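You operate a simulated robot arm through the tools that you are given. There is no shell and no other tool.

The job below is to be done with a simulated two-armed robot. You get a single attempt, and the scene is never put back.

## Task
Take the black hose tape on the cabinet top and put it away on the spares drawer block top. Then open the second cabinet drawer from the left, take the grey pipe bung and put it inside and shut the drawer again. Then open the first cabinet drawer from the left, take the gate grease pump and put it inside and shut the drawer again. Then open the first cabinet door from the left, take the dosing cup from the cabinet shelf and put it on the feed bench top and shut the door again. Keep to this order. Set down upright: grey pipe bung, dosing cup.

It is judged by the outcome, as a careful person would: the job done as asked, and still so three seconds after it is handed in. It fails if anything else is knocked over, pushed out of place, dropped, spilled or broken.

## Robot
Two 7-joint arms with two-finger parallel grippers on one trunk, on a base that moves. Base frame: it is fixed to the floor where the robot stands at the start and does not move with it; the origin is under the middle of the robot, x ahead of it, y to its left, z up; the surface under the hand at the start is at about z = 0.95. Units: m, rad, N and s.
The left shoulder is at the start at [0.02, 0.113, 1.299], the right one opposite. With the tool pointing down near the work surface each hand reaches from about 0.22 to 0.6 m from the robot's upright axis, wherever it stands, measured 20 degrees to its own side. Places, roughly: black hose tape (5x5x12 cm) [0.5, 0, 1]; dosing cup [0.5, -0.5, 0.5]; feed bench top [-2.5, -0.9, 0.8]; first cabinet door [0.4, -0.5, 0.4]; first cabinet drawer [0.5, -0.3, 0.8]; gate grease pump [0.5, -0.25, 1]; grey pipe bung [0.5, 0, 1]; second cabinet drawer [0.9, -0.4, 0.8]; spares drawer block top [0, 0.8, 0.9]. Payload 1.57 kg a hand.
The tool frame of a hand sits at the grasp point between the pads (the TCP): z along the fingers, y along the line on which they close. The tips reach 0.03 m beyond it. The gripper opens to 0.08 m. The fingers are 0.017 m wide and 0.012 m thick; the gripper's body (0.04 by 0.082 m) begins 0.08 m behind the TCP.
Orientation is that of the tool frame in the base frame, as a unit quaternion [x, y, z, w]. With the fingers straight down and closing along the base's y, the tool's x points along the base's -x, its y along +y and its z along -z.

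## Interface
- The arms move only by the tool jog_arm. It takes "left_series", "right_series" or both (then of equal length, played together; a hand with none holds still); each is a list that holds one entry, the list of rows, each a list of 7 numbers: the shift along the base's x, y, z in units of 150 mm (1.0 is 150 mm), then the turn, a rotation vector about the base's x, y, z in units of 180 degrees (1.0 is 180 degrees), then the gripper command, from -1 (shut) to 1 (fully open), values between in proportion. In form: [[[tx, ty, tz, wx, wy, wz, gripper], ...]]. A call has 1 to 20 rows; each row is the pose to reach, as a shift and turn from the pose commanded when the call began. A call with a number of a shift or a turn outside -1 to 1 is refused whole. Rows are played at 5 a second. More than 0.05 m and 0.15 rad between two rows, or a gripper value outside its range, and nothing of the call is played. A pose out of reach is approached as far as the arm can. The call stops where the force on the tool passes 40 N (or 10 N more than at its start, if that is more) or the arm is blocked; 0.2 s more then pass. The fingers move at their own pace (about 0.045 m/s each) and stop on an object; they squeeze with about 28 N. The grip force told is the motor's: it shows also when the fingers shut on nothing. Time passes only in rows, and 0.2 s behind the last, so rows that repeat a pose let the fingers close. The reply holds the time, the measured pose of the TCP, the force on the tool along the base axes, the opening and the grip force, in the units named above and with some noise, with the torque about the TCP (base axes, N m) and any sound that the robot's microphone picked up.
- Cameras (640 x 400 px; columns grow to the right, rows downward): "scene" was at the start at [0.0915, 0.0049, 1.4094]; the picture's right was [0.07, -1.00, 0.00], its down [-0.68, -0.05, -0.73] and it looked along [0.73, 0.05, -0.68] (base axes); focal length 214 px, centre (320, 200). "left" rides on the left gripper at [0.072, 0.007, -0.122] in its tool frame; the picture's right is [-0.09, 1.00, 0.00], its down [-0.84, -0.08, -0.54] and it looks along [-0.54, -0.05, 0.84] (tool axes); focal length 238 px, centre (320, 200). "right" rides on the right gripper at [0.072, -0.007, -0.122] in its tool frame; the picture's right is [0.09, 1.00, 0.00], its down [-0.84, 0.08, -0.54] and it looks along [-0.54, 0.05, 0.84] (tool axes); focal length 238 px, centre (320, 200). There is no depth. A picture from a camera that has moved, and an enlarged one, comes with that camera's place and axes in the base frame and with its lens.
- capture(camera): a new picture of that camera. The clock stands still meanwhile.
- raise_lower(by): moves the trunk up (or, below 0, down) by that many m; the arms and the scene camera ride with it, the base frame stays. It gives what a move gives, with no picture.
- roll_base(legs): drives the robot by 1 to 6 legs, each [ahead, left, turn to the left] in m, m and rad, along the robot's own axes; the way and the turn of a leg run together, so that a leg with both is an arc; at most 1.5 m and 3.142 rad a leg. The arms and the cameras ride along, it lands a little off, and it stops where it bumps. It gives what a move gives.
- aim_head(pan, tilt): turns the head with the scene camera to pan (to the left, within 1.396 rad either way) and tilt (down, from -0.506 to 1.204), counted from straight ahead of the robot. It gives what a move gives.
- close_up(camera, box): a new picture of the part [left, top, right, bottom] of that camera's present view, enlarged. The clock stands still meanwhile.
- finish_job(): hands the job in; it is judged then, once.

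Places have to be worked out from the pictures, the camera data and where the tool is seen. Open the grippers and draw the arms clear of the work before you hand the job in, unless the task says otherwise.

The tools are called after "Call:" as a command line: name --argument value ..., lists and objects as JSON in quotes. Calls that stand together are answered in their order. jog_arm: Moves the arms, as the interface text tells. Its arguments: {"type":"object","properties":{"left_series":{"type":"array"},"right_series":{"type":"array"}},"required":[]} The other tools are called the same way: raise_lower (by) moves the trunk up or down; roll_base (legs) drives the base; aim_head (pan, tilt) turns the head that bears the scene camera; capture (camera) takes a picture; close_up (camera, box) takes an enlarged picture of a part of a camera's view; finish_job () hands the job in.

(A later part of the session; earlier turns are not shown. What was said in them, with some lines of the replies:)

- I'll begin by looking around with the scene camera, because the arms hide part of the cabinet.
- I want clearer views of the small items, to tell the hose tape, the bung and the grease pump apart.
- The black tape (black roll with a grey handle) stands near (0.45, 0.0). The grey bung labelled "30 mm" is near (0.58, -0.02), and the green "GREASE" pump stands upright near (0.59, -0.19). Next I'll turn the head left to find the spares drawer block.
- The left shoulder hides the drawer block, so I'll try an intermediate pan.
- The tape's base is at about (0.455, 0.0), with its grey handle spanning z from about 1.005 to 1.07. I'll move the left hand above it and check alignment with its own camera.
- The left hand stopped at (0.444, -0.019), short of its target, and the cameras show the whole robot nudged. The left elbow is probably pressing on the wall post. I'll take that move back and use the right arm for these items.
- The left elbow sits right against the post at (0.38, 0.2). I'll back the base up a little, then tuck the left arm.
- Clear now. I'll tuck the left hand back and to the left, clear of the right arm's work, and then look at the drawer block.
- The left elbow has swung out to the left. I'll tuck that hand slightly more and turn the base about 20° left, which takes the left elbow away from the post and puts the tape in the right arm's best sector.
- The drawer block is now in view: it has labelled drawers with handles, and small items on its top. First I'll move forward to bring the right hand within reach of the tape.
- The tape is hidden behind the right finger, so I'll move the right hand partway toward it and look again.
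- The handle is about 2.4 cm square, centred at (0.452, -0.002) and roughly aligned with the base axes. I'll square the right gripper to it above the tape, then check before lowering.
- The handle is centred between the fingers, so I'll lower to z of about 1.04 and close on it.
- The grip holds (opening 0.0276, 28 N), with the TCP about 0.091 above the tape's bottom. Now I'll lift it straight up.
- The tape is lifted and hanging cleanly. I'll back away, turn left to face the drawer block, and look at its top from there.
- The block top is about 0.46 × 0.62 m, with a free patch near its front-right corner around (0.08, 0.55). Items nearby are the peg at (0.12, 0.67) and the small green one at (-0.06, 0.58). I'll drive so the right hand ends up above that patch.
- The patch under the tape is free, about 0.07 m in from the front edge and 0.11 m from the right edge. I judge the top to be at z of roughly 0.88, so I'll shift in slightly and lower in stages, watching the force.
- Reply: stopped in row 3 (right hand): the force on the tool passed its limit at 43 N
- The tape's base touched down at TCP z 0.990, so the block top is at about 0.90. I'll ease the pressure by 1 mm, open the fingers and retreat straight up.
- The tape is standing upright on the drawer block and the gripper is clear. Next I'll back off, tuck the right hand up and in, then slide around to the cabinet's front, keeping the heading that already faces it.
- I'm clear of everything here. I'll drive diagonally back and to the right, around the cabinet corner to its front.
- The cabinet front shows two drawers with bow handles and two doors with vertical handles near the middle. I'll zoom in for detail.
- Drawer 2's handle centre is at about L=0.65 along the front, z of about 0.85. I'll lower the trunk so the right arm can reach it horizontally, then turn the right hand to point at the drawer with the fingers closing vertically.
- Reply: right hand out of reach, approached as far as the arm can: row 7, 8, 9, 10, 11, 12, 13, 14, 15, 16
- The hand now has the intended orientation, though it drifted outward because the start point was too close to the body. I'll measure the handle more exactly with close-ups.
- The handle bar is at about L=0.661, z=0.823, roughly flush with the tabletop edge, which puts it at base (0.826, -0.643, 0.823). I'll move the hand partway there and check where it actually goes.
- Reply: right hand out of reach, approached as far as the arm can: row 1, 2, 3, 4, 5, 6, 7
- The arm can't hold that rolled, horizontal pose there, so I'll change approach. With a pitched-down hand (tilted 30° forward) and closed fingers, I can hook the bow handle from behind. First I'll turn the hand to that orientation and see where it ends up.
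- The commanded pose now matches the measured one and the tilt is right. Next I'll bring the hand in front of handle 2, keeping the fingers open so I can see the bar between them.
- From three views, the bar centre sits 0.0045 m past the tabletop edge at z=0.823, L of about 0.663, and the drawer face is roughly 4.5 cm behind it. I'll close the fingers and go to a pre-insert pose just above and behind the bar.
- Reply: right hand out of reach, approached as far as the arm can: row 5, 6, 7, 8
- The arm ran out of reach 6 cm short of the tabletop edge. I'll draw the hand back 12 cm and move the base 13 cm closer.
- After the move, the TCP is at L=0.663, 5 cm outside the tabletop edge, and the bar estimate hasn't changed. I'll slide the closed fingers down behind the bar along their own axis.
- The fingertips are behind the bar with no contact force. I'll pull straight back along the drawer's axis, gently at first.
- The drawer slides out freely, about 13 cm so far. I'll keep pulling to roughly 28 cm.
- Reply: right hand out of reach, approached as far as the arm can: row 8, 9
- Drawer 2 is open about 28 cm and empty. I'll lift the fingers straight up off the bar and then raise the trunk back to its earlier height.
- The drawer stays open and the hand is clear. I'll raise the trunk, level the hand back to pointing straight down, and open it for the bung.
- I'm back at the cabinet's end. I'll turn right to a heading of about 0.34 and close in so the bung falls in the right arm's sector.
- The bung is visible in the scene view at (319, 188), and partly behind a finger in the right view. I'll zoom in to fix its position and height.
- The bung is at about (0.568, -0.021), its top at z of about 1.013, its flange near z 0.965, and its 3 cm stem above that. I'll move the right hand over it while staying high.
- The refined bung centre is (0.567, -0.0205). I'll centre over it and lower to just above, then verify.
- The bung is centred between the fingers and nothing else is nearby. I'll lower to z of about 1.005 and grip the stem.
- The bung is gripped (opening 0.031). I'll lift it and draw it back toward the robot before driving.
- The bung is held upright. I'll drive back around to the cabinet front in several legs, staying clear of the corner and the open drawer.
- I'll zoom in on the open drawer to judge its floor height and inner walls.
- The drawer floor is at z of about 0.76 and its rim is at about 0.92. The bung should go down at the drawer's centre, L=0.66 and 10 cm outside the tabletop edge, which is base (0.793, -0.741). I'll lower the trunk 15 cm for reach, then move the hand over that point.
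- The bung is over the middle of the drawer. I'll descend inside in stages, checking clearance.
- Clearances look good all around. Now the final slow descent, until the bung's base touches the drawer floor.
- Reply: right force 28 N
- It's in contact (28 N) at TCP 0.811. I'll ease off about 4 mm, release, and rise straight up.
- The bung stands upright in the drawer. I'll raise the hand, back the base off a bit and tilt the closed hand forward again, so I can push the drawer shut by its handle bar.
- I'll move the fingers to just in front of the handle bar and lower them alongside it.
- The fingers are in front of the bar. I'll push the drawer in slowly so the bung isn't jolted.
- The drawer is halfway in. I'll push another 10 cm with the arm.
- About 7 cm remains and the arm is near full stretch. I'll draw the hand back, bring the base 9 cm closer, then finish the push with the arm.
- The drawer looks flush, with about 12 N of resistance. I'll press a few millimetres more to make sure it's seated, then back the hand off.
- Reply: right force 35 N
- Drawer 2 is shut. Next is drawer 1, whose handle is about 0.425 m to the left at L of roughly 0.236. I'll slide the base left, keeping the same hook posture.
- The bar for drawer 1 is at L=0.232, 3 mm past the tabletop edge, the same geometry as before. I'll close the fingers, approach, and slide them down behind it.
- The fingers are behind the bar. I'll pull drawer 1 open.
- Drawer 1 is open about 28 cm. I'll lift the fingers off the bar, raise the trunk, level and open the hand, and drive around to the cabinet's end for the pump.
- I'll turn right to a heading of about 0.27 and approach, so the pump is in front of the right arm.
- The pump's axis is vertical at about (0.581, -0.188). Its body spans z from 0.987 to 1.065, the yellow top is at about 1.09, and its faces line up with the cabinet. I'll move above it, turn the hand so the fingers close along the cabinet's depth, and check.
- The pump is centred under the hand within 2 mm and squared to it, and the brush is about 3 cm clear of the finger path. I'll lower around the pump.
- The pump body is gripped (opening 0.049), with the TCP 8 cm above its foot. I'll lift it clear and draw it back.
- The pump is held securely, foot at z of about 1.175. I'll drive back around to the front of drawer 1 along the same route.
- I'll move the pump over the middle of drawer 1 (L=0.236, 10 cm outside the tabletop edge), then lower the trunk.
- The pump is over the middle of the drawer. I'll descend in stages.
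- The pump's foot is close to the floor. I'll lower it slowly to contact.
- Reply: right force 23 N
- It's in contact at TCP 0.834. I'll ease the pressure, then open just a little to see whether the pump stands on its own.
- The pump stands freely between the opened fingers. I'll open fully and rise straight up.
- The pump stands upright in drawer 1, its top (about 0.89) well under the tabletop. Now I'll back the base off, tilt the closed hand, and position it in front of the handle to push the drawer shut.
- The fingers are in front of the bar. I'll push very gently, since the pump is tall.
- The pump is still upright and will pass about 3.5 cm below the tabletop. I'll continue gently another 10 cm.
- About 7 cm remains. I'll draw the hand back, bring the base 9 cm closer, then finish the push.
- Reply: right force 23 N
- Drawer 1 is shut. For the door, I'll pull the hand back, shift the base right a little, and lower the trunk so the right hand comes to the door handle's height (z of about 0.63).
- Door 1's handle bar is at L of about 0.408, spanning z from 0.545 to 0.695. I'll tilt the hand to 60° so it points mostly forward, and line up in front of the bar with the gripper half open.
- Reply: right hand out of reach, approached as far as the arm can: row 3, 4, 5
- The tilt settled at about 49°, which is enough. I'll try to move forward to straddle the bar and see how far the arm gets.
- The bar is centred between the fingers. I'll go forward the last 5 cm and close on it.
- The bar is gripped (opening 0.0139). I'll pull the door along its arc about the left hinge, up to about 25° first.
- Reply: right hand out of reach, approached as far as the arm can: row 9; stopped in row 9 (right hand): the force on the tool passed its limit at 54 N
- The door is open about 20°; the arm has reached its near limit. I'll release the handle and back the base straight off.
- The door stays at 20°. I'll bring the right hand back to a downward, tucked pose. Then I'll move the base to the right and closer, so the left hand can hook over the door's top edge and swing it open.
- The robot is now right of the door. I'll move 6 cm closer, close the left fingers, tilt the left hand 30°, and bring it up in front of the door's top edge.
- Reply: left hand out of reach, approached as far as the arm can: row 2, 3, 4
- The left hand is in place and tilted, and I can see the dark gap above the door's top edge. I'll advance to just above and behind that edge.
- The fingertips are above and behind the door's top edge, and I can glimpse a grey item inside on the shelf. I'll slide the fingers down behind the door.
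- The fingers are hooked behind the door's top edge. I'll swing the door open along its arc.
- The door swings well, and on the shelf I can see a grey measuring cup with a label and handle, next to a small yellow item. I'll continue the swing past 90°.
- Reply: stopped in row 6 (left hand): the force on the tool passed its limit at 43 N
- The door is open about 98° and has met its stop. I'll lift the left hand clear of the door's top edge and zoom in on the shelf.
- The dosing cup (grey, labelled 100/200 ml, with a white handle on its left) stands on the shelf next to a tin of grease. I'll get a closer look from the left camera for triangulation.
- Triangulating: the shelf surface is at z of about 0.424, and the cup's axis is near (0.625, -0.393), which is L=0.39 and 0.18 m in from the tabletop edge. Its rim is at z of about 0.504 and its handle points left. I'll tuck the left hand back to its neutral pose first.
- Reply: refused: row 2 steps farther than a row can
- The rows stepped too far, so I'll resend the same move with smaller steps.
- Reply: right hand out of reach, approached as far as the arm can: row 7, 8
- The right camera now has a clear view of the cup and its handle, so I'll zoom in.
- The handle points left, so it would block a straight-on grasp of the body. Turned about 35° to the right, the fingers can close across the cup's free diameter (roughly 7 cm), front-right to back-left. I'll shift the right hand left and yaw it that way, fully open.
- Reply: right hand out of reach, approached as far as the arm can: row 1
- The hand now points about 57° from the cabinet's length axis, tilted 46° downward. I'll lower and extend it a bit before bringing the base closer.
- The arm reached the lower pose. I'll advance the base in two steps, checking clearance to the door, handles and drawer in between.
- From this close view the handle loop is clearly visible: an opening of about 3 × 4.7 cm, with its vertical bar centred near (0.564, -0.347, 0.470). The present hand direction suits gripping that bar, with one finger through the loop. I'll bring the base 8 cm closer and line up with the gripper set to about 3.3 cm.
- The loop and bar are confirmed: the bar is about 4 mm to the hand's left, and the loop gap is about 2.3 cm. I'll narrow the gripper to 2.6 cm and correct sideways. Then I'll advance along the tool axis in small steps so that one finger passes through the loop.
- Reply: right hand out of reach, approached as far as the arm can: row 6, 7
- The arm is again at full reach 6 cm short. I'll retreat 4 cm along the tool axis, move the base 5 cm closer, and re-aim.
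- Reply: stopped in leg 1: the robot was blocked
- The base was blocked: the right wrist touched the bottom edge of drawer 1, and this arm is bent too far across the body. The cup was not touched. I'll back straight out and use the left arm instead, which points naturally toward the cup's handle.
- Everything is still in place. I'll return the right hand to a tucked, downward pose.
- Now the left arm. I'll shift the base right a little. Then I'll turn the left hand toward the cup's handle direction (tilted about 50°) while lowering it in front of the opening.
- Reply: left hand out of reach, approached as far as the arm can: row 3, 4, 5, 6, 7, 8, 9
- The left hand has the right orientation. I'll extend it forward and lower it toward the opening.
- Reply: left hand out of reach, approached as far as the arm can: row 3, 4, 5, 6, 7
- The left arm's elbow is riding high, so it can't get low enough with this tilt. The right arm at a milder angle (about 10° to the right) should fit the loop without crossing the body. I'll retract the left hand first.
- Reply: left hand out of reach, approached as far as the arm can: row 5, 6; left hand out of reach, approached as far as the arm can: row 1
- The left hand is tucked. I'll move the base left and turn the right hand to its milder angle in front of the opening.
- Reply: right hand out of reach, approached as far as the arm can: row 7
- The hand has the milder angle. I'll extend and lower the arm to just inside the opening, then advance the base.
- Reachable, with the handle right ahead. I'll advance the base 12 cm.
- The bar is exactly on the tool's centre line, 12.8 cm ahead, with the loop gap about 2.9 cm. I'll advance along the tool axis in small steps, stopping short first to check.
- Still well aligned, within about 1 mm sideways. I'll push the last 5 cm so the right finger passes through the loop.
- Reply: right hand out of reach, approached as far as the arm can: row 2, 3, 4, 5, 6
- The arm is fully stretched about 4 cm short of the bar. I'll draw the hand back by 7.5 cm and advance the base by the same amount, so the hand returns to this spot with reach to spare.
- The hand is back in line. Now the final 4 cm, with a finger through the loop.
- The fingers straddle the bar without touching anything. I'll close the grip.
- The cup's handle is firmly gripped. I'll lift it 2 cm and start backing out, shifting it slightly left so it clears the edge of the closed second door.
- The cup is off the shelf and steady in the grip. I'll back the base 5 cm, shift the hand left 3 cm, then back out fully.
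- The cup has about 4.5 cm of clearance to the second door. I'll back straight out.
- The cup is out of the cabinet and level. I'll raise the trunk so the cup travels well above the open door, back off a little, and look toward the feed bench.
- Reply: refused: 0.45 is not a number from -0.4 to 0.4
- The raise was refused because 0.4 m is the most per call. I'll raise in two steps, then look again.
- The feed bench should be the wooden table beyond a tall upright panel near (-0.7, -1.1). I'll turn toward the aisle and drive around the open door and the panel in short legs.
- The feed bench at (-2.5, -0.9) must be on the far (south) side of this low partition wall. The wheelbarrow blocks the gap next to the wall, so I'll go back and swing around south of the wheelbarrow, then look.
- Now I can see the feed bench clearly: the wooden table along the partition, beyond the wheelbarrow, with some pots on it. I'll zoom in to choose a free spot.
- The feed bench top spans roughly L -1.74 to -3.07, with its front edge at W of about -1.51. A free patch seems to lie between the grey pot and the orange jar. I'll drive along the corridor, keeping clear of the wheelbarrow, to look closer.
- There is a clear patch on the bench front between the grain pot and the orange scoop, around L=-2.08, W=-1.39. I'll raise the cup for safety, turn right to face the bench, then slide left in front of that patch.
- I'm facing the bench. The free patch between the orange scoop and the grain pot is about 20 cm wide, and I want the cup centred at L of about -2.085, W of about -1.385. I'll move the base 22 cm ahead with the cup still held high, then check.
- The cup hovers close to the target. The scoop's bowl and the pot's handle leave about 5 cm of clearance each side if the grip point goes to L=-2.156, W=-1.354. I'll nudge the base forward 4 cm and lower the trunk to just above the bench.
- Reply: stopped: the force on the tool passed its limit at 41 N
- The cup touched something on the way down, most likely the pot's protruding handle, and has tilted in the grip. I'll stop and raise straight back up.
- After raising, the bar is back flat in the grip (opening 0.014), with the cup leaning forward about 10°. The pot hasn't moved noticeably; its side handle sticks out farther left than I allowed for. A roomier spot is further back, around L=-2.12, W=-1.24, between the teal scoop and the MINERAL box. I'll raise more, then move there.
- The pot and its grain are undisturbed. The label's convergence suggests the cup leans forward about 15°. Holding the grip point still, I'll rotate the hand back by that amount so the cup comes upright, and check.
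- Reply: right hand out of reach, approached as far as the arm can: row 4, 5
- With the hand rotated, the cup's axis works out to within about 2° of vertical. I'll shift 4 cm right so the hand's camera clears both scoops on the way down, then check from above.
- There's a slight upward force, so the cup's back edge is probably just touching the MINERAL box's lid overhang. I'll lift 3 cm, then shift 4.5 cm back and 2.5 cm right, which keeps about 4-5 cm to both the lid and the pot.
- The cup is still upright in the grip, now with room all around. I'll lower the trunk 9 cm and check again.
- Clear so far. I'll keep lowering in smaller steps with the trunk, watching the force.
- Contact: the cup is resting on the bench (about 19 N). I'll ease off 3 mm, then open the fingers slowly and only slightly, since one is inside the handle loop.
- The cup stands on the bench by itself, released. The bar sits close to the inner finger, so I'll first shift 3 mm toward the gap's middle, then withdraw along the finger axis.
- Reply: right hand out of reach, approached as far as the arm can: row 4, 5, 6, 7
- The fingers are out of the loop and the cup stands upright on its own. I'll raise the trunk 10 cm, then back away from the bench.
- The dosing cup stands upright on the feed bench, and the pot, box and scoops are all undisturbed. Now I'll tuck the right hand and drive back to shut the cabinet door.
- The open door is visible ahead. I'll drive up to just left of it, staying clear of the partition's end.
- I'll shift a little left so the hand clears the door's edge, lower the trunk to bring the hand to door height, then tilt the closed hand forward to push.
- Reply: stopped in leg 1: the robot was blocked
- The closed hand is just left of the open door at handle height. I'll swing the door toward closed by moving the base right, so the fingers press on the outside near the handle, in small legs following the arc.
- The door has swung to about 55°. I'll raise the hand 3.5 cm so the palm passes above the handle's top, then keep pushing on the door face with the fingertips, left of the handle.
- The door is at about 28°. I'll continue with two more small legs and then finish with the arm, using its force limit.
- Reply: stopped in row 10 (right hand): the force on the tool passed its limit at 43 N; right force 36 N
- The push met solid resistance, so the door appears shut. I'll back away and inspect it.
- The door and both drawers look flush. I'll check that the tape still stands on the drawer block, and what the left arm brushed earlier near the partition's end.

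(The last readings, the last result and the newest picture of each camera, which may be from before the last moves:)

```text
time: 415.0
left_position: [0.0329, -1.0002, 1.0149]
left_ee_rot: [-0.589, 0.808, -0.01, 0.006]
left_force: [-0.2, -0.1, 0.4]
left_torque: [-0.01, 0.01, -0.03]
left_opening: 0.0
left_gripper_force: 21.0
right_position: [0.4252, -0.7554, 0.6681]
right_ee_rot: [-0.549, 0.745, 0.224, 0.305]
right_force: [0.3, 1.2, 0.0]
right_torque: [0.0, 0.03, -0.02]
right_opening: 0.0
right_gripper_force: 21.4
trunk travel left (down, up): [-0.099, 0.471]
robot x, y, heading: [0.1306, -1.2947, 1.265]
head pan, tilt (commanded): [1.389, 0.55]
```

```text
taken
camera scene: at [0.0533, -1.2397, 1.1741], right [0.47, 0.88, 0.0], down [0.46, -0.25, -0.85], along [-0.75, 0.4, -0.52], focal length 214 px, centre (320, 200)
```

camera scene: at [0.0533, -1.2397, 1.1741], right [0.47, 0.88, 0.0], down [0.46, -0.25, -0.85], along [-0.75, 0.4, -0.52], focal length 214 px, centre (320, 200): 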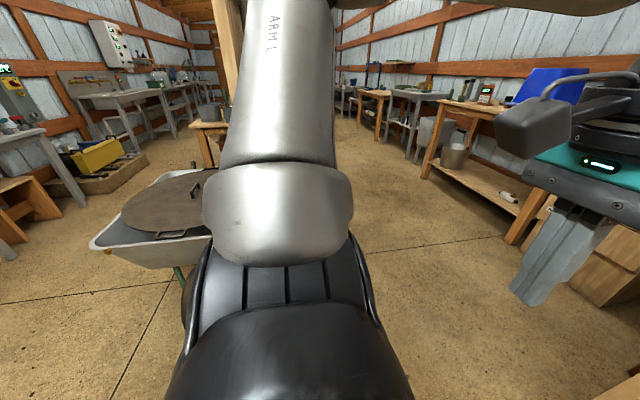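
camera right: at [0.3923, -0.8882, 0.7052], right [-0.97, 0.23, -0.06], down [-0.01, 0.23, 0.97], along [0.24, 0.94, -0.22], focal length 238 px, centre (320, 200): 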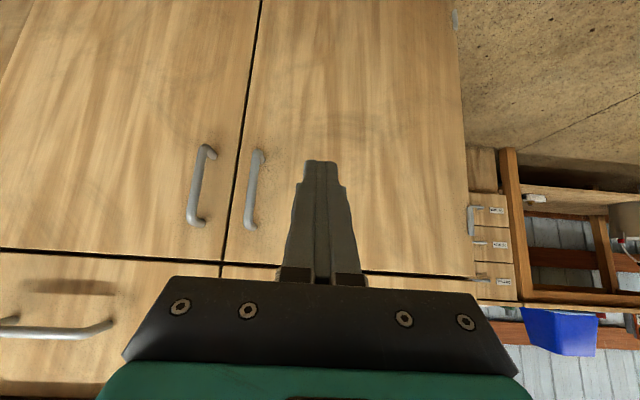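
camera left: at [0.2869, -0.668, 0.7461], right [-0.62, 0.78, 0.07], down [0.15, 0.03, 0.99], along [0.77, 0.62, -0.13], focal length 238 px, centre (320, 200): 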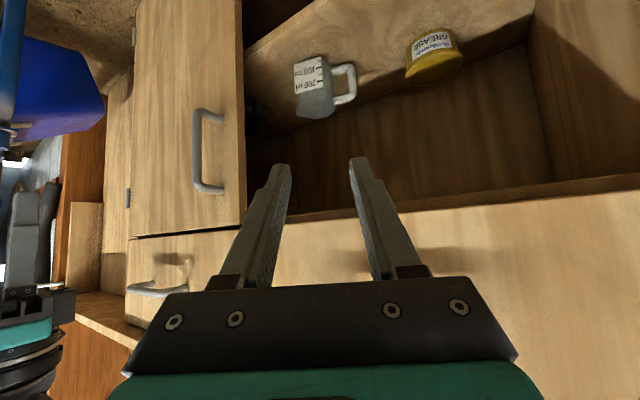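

The tape is standing where I set it, and the wheelbarrow and surroundings are in place. I'll take one close look at the door gap to be sure it hasn't sprung open.

Call:
close_up --camera "right" --box '[120, 120, 380, 290]'

Call:
close_up --camera "left" --box '[0, 100, 400, 300]'

```text
2.35 times, centred on (250, 205) of right
camera zoom: at [0.3922, -0.8882, 0.7052], right [-0.97, 0.23, -0.06], down [-0.01, 0.23, 0.97], along [0.24, 0.94, -0.22], focal length 561 px, centre (485, 188)
```

zoom: 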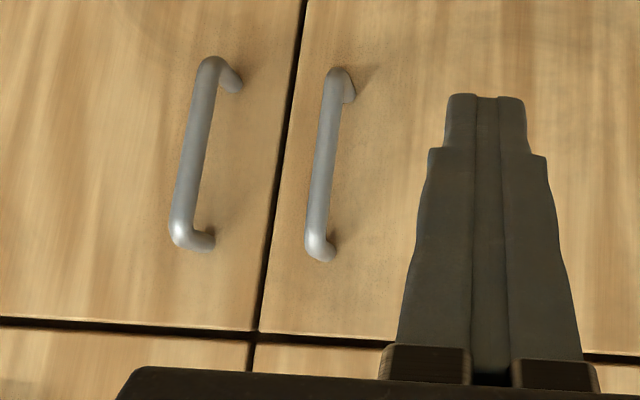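

```text
1.60 times, centred on (200, 200) of left
camera zoom: at [0.0035, -1.0666, 1.1368], right [-0.92, 0.39, -0.02], down [0.32, 0.78, 0.54], along [0.23, 0.49, -0.84], focal length 381 px, centre (512, 200)
```

zoom: 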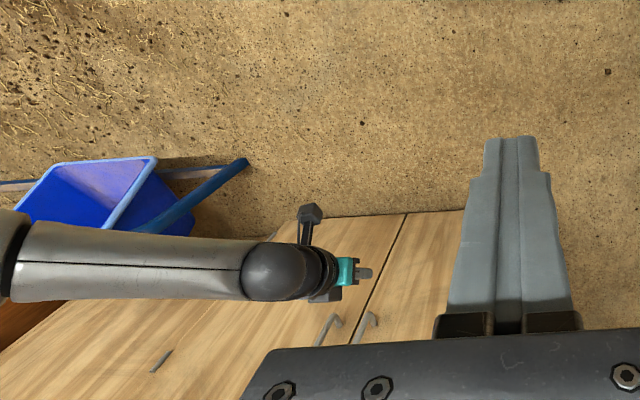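

The door edges line up, so it's properly shut. Finally I'll back away, open both grippers and draw the arms clear.

Call:
roll_base --legs '[[-0.2, 0, 0]]'

Call:
jog_arm --right_series '[[[0, -0.08, 0.1, -0.034, 0.011, 0, 0], [0, -0.16, 0.2, -0.068, 0.022, 0, 1], [0, -0.24, 0.3, -0.102, 0.033, 0, 1], [0, -0.32, 0.4, -0.136, 0.044, 0, 1], [0, -0.4, 0.5, -0.17, 0.055, 0, 1], [0, -0.48, 0.6, -0.204, 0.066, 0, 1], [0, -0.55, 0.7, -0.238, 0.0765, 0, 1], [0, -0.55, 0.7, -0.238, 0.0765, 0, 1]]]' --left_series '[[[0, 0, 0, 0, 0, 0, 0], [0, 0, 0.1, 0, 0, 0, 1], [0, 0, 0.2, 0, 0, 0, 1], [0, 0, 0.2, 0, 0, 0, 1], [0, 0, 0.2, 0, 0, 0, 1], [0, 0, 0.2, 0, 0, 0, 1], [0, 0, 0.2, 0, 0, 0, 1], [0, 0, 0.2, 0, 0, 0, 1]]]'

Call:
aim_head --pan 0.0 --tilt 0.6

Call:
capture --camera "scene"

```text
time: 416.6
left_position: [-0.0278, -1.191, 1.0142]
left_ee_rot: [-0.589, 0.808, -0.01, 0.005]
left_force: [-0.5, 0.0, 0.5]
left_torque: [0.0, 0.0, 0.0]
left_opening: 0.0001
left_gripper_force: 21.4
right_position: [0.3668, -0.9464, 0.667]
right_ee_rot: [-0.549, 0.745, 0.224, 0.305]
right_force: [0.5, -1.0, -0.4]
right_torque: [-0.01, 0.03, -0.01]
right_opening: 0.0
right_gripper_force: 20.9
trunk travel left (down, up): [-0.099, 0.471]
robot x, y, heading: [0.0684, -1.4808, 1.259]
head pan, tilt (commanded): [1.389, 0.55]
```

```text
time: 418.4
left_position: [-0.0272, -1.1921, 1.044]
left_ee_rot: [-0.589, 0.808, -0.011, 0.004]
left_force: [0.6, 0.4, -0.6]
left_torque: [-0.01, -0.01, 0.04]
left_opening: 0.0799
left_gripper_force: 0.1
right_position: [0.3658, -1.0273, 0.7724]
right_ee_rot: [-0.592, 0.806, -0.001, -0.006]
right_force: [-0.1, -0.1, -0.2]
right_torque: [0.01, 0.02, -0.01]
right_opening: 0.0801
right_gripper_force: 0.0
trunk travel left (down, up): [-0.099, 0.471]
robot x, y, heading: [0.0679, -1.4821, 1.256]
head pan, tilt (commanded): [1.389, 0.55]
```

```text
time: 420.0
left_position: [-0.0271, -1.1909, 1.0443]
left_ee_rot: [-0.589, 0.808, -0.01, 0.005]
left_force: [0.4, 0.1, 0.0]
left_torque: [0.0, -0.01, 0.0]
left_opening: 0.0799
left_gripper_force: 0.0
right_position: [0.3652, -1.0272, 0.7741]
right_ee_rot: [-0.592, 0.806, 0.0, -0.005]
right_force: [-0.5, 0.8, 0.9]
right_torque: [-0.04, 0.02, -0.02]
right_opening: 0.08
right_gripper_force: 0.0
trunk travel left (down, up): [-0.099, 0.471]
robot x, y, heading: [0.0686, -1.4808, 1.261]
head pan, tilt (commanded): [0.0, 0.6]
```

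```text
taken
camera scene: at [0.0986, -1.388, 1.1696], right [0.95, -0.3, 0.0], down [-0.17, -0.54, -0.83], along [0.25, 0.79, -0.56], focal length 214 px, centre (320, 200)
```

scene: 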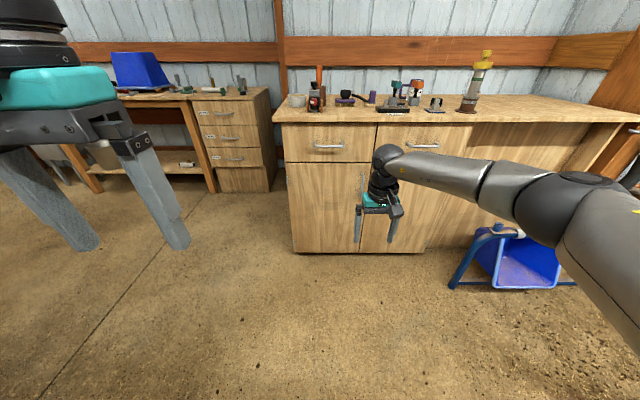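

Both drawers and the door are shut. The tape is on the drawer block, the bung and pump are in their drawers, and the dosing cup stands on the feed bench. Both grippers are open and clear, so I'm handing the job in.

Call:
finish_job

```text
The job is handed in.
```

I finished all four tasks in the order you gave and handed the job in. I don't have the judge's result.

- **Black hose tape:** it is standing on the spares drawer block top.
- **Grey pipe bung:** it went upright into the second drawer from the left, and the drawer is shut. I couldn't see it once the drawer was closed.
- **Gate grease pump:** it was standing in the first drawer from the left when I pushed the drawer shut.
- **Dosing cup:** it is standing upright on the feed bench top, between the MINERAL box and the grain pot. The first cabinet door is shut again.

Four things went less smoothly than planned:

- **Cup bumped the pot:** on the first try at setting the cup down, it hit the pot's side handle and tilted in the grip. I lifted it, straightened it and put it further back. It then touched the MINERAL box lid lightly before I found a clear spot. The pot stayed level with its grain, and the box looked undisturbed afterwards.
- **Wrist against drawer 1:** while reaching for the cup, the right wrist pressed against the bottom edge of the closed first drawer. It stayed shut.
- **Blocked near the partition:** while I was lining up to shut the door, the base was blocked near the end of the partition, probably by the left arm. Nothing looked out of place when I checked.
- **Elbow on the post:** at the very start the left elbow pressed on the wall post and nudged the robot. Nothing was knocked.
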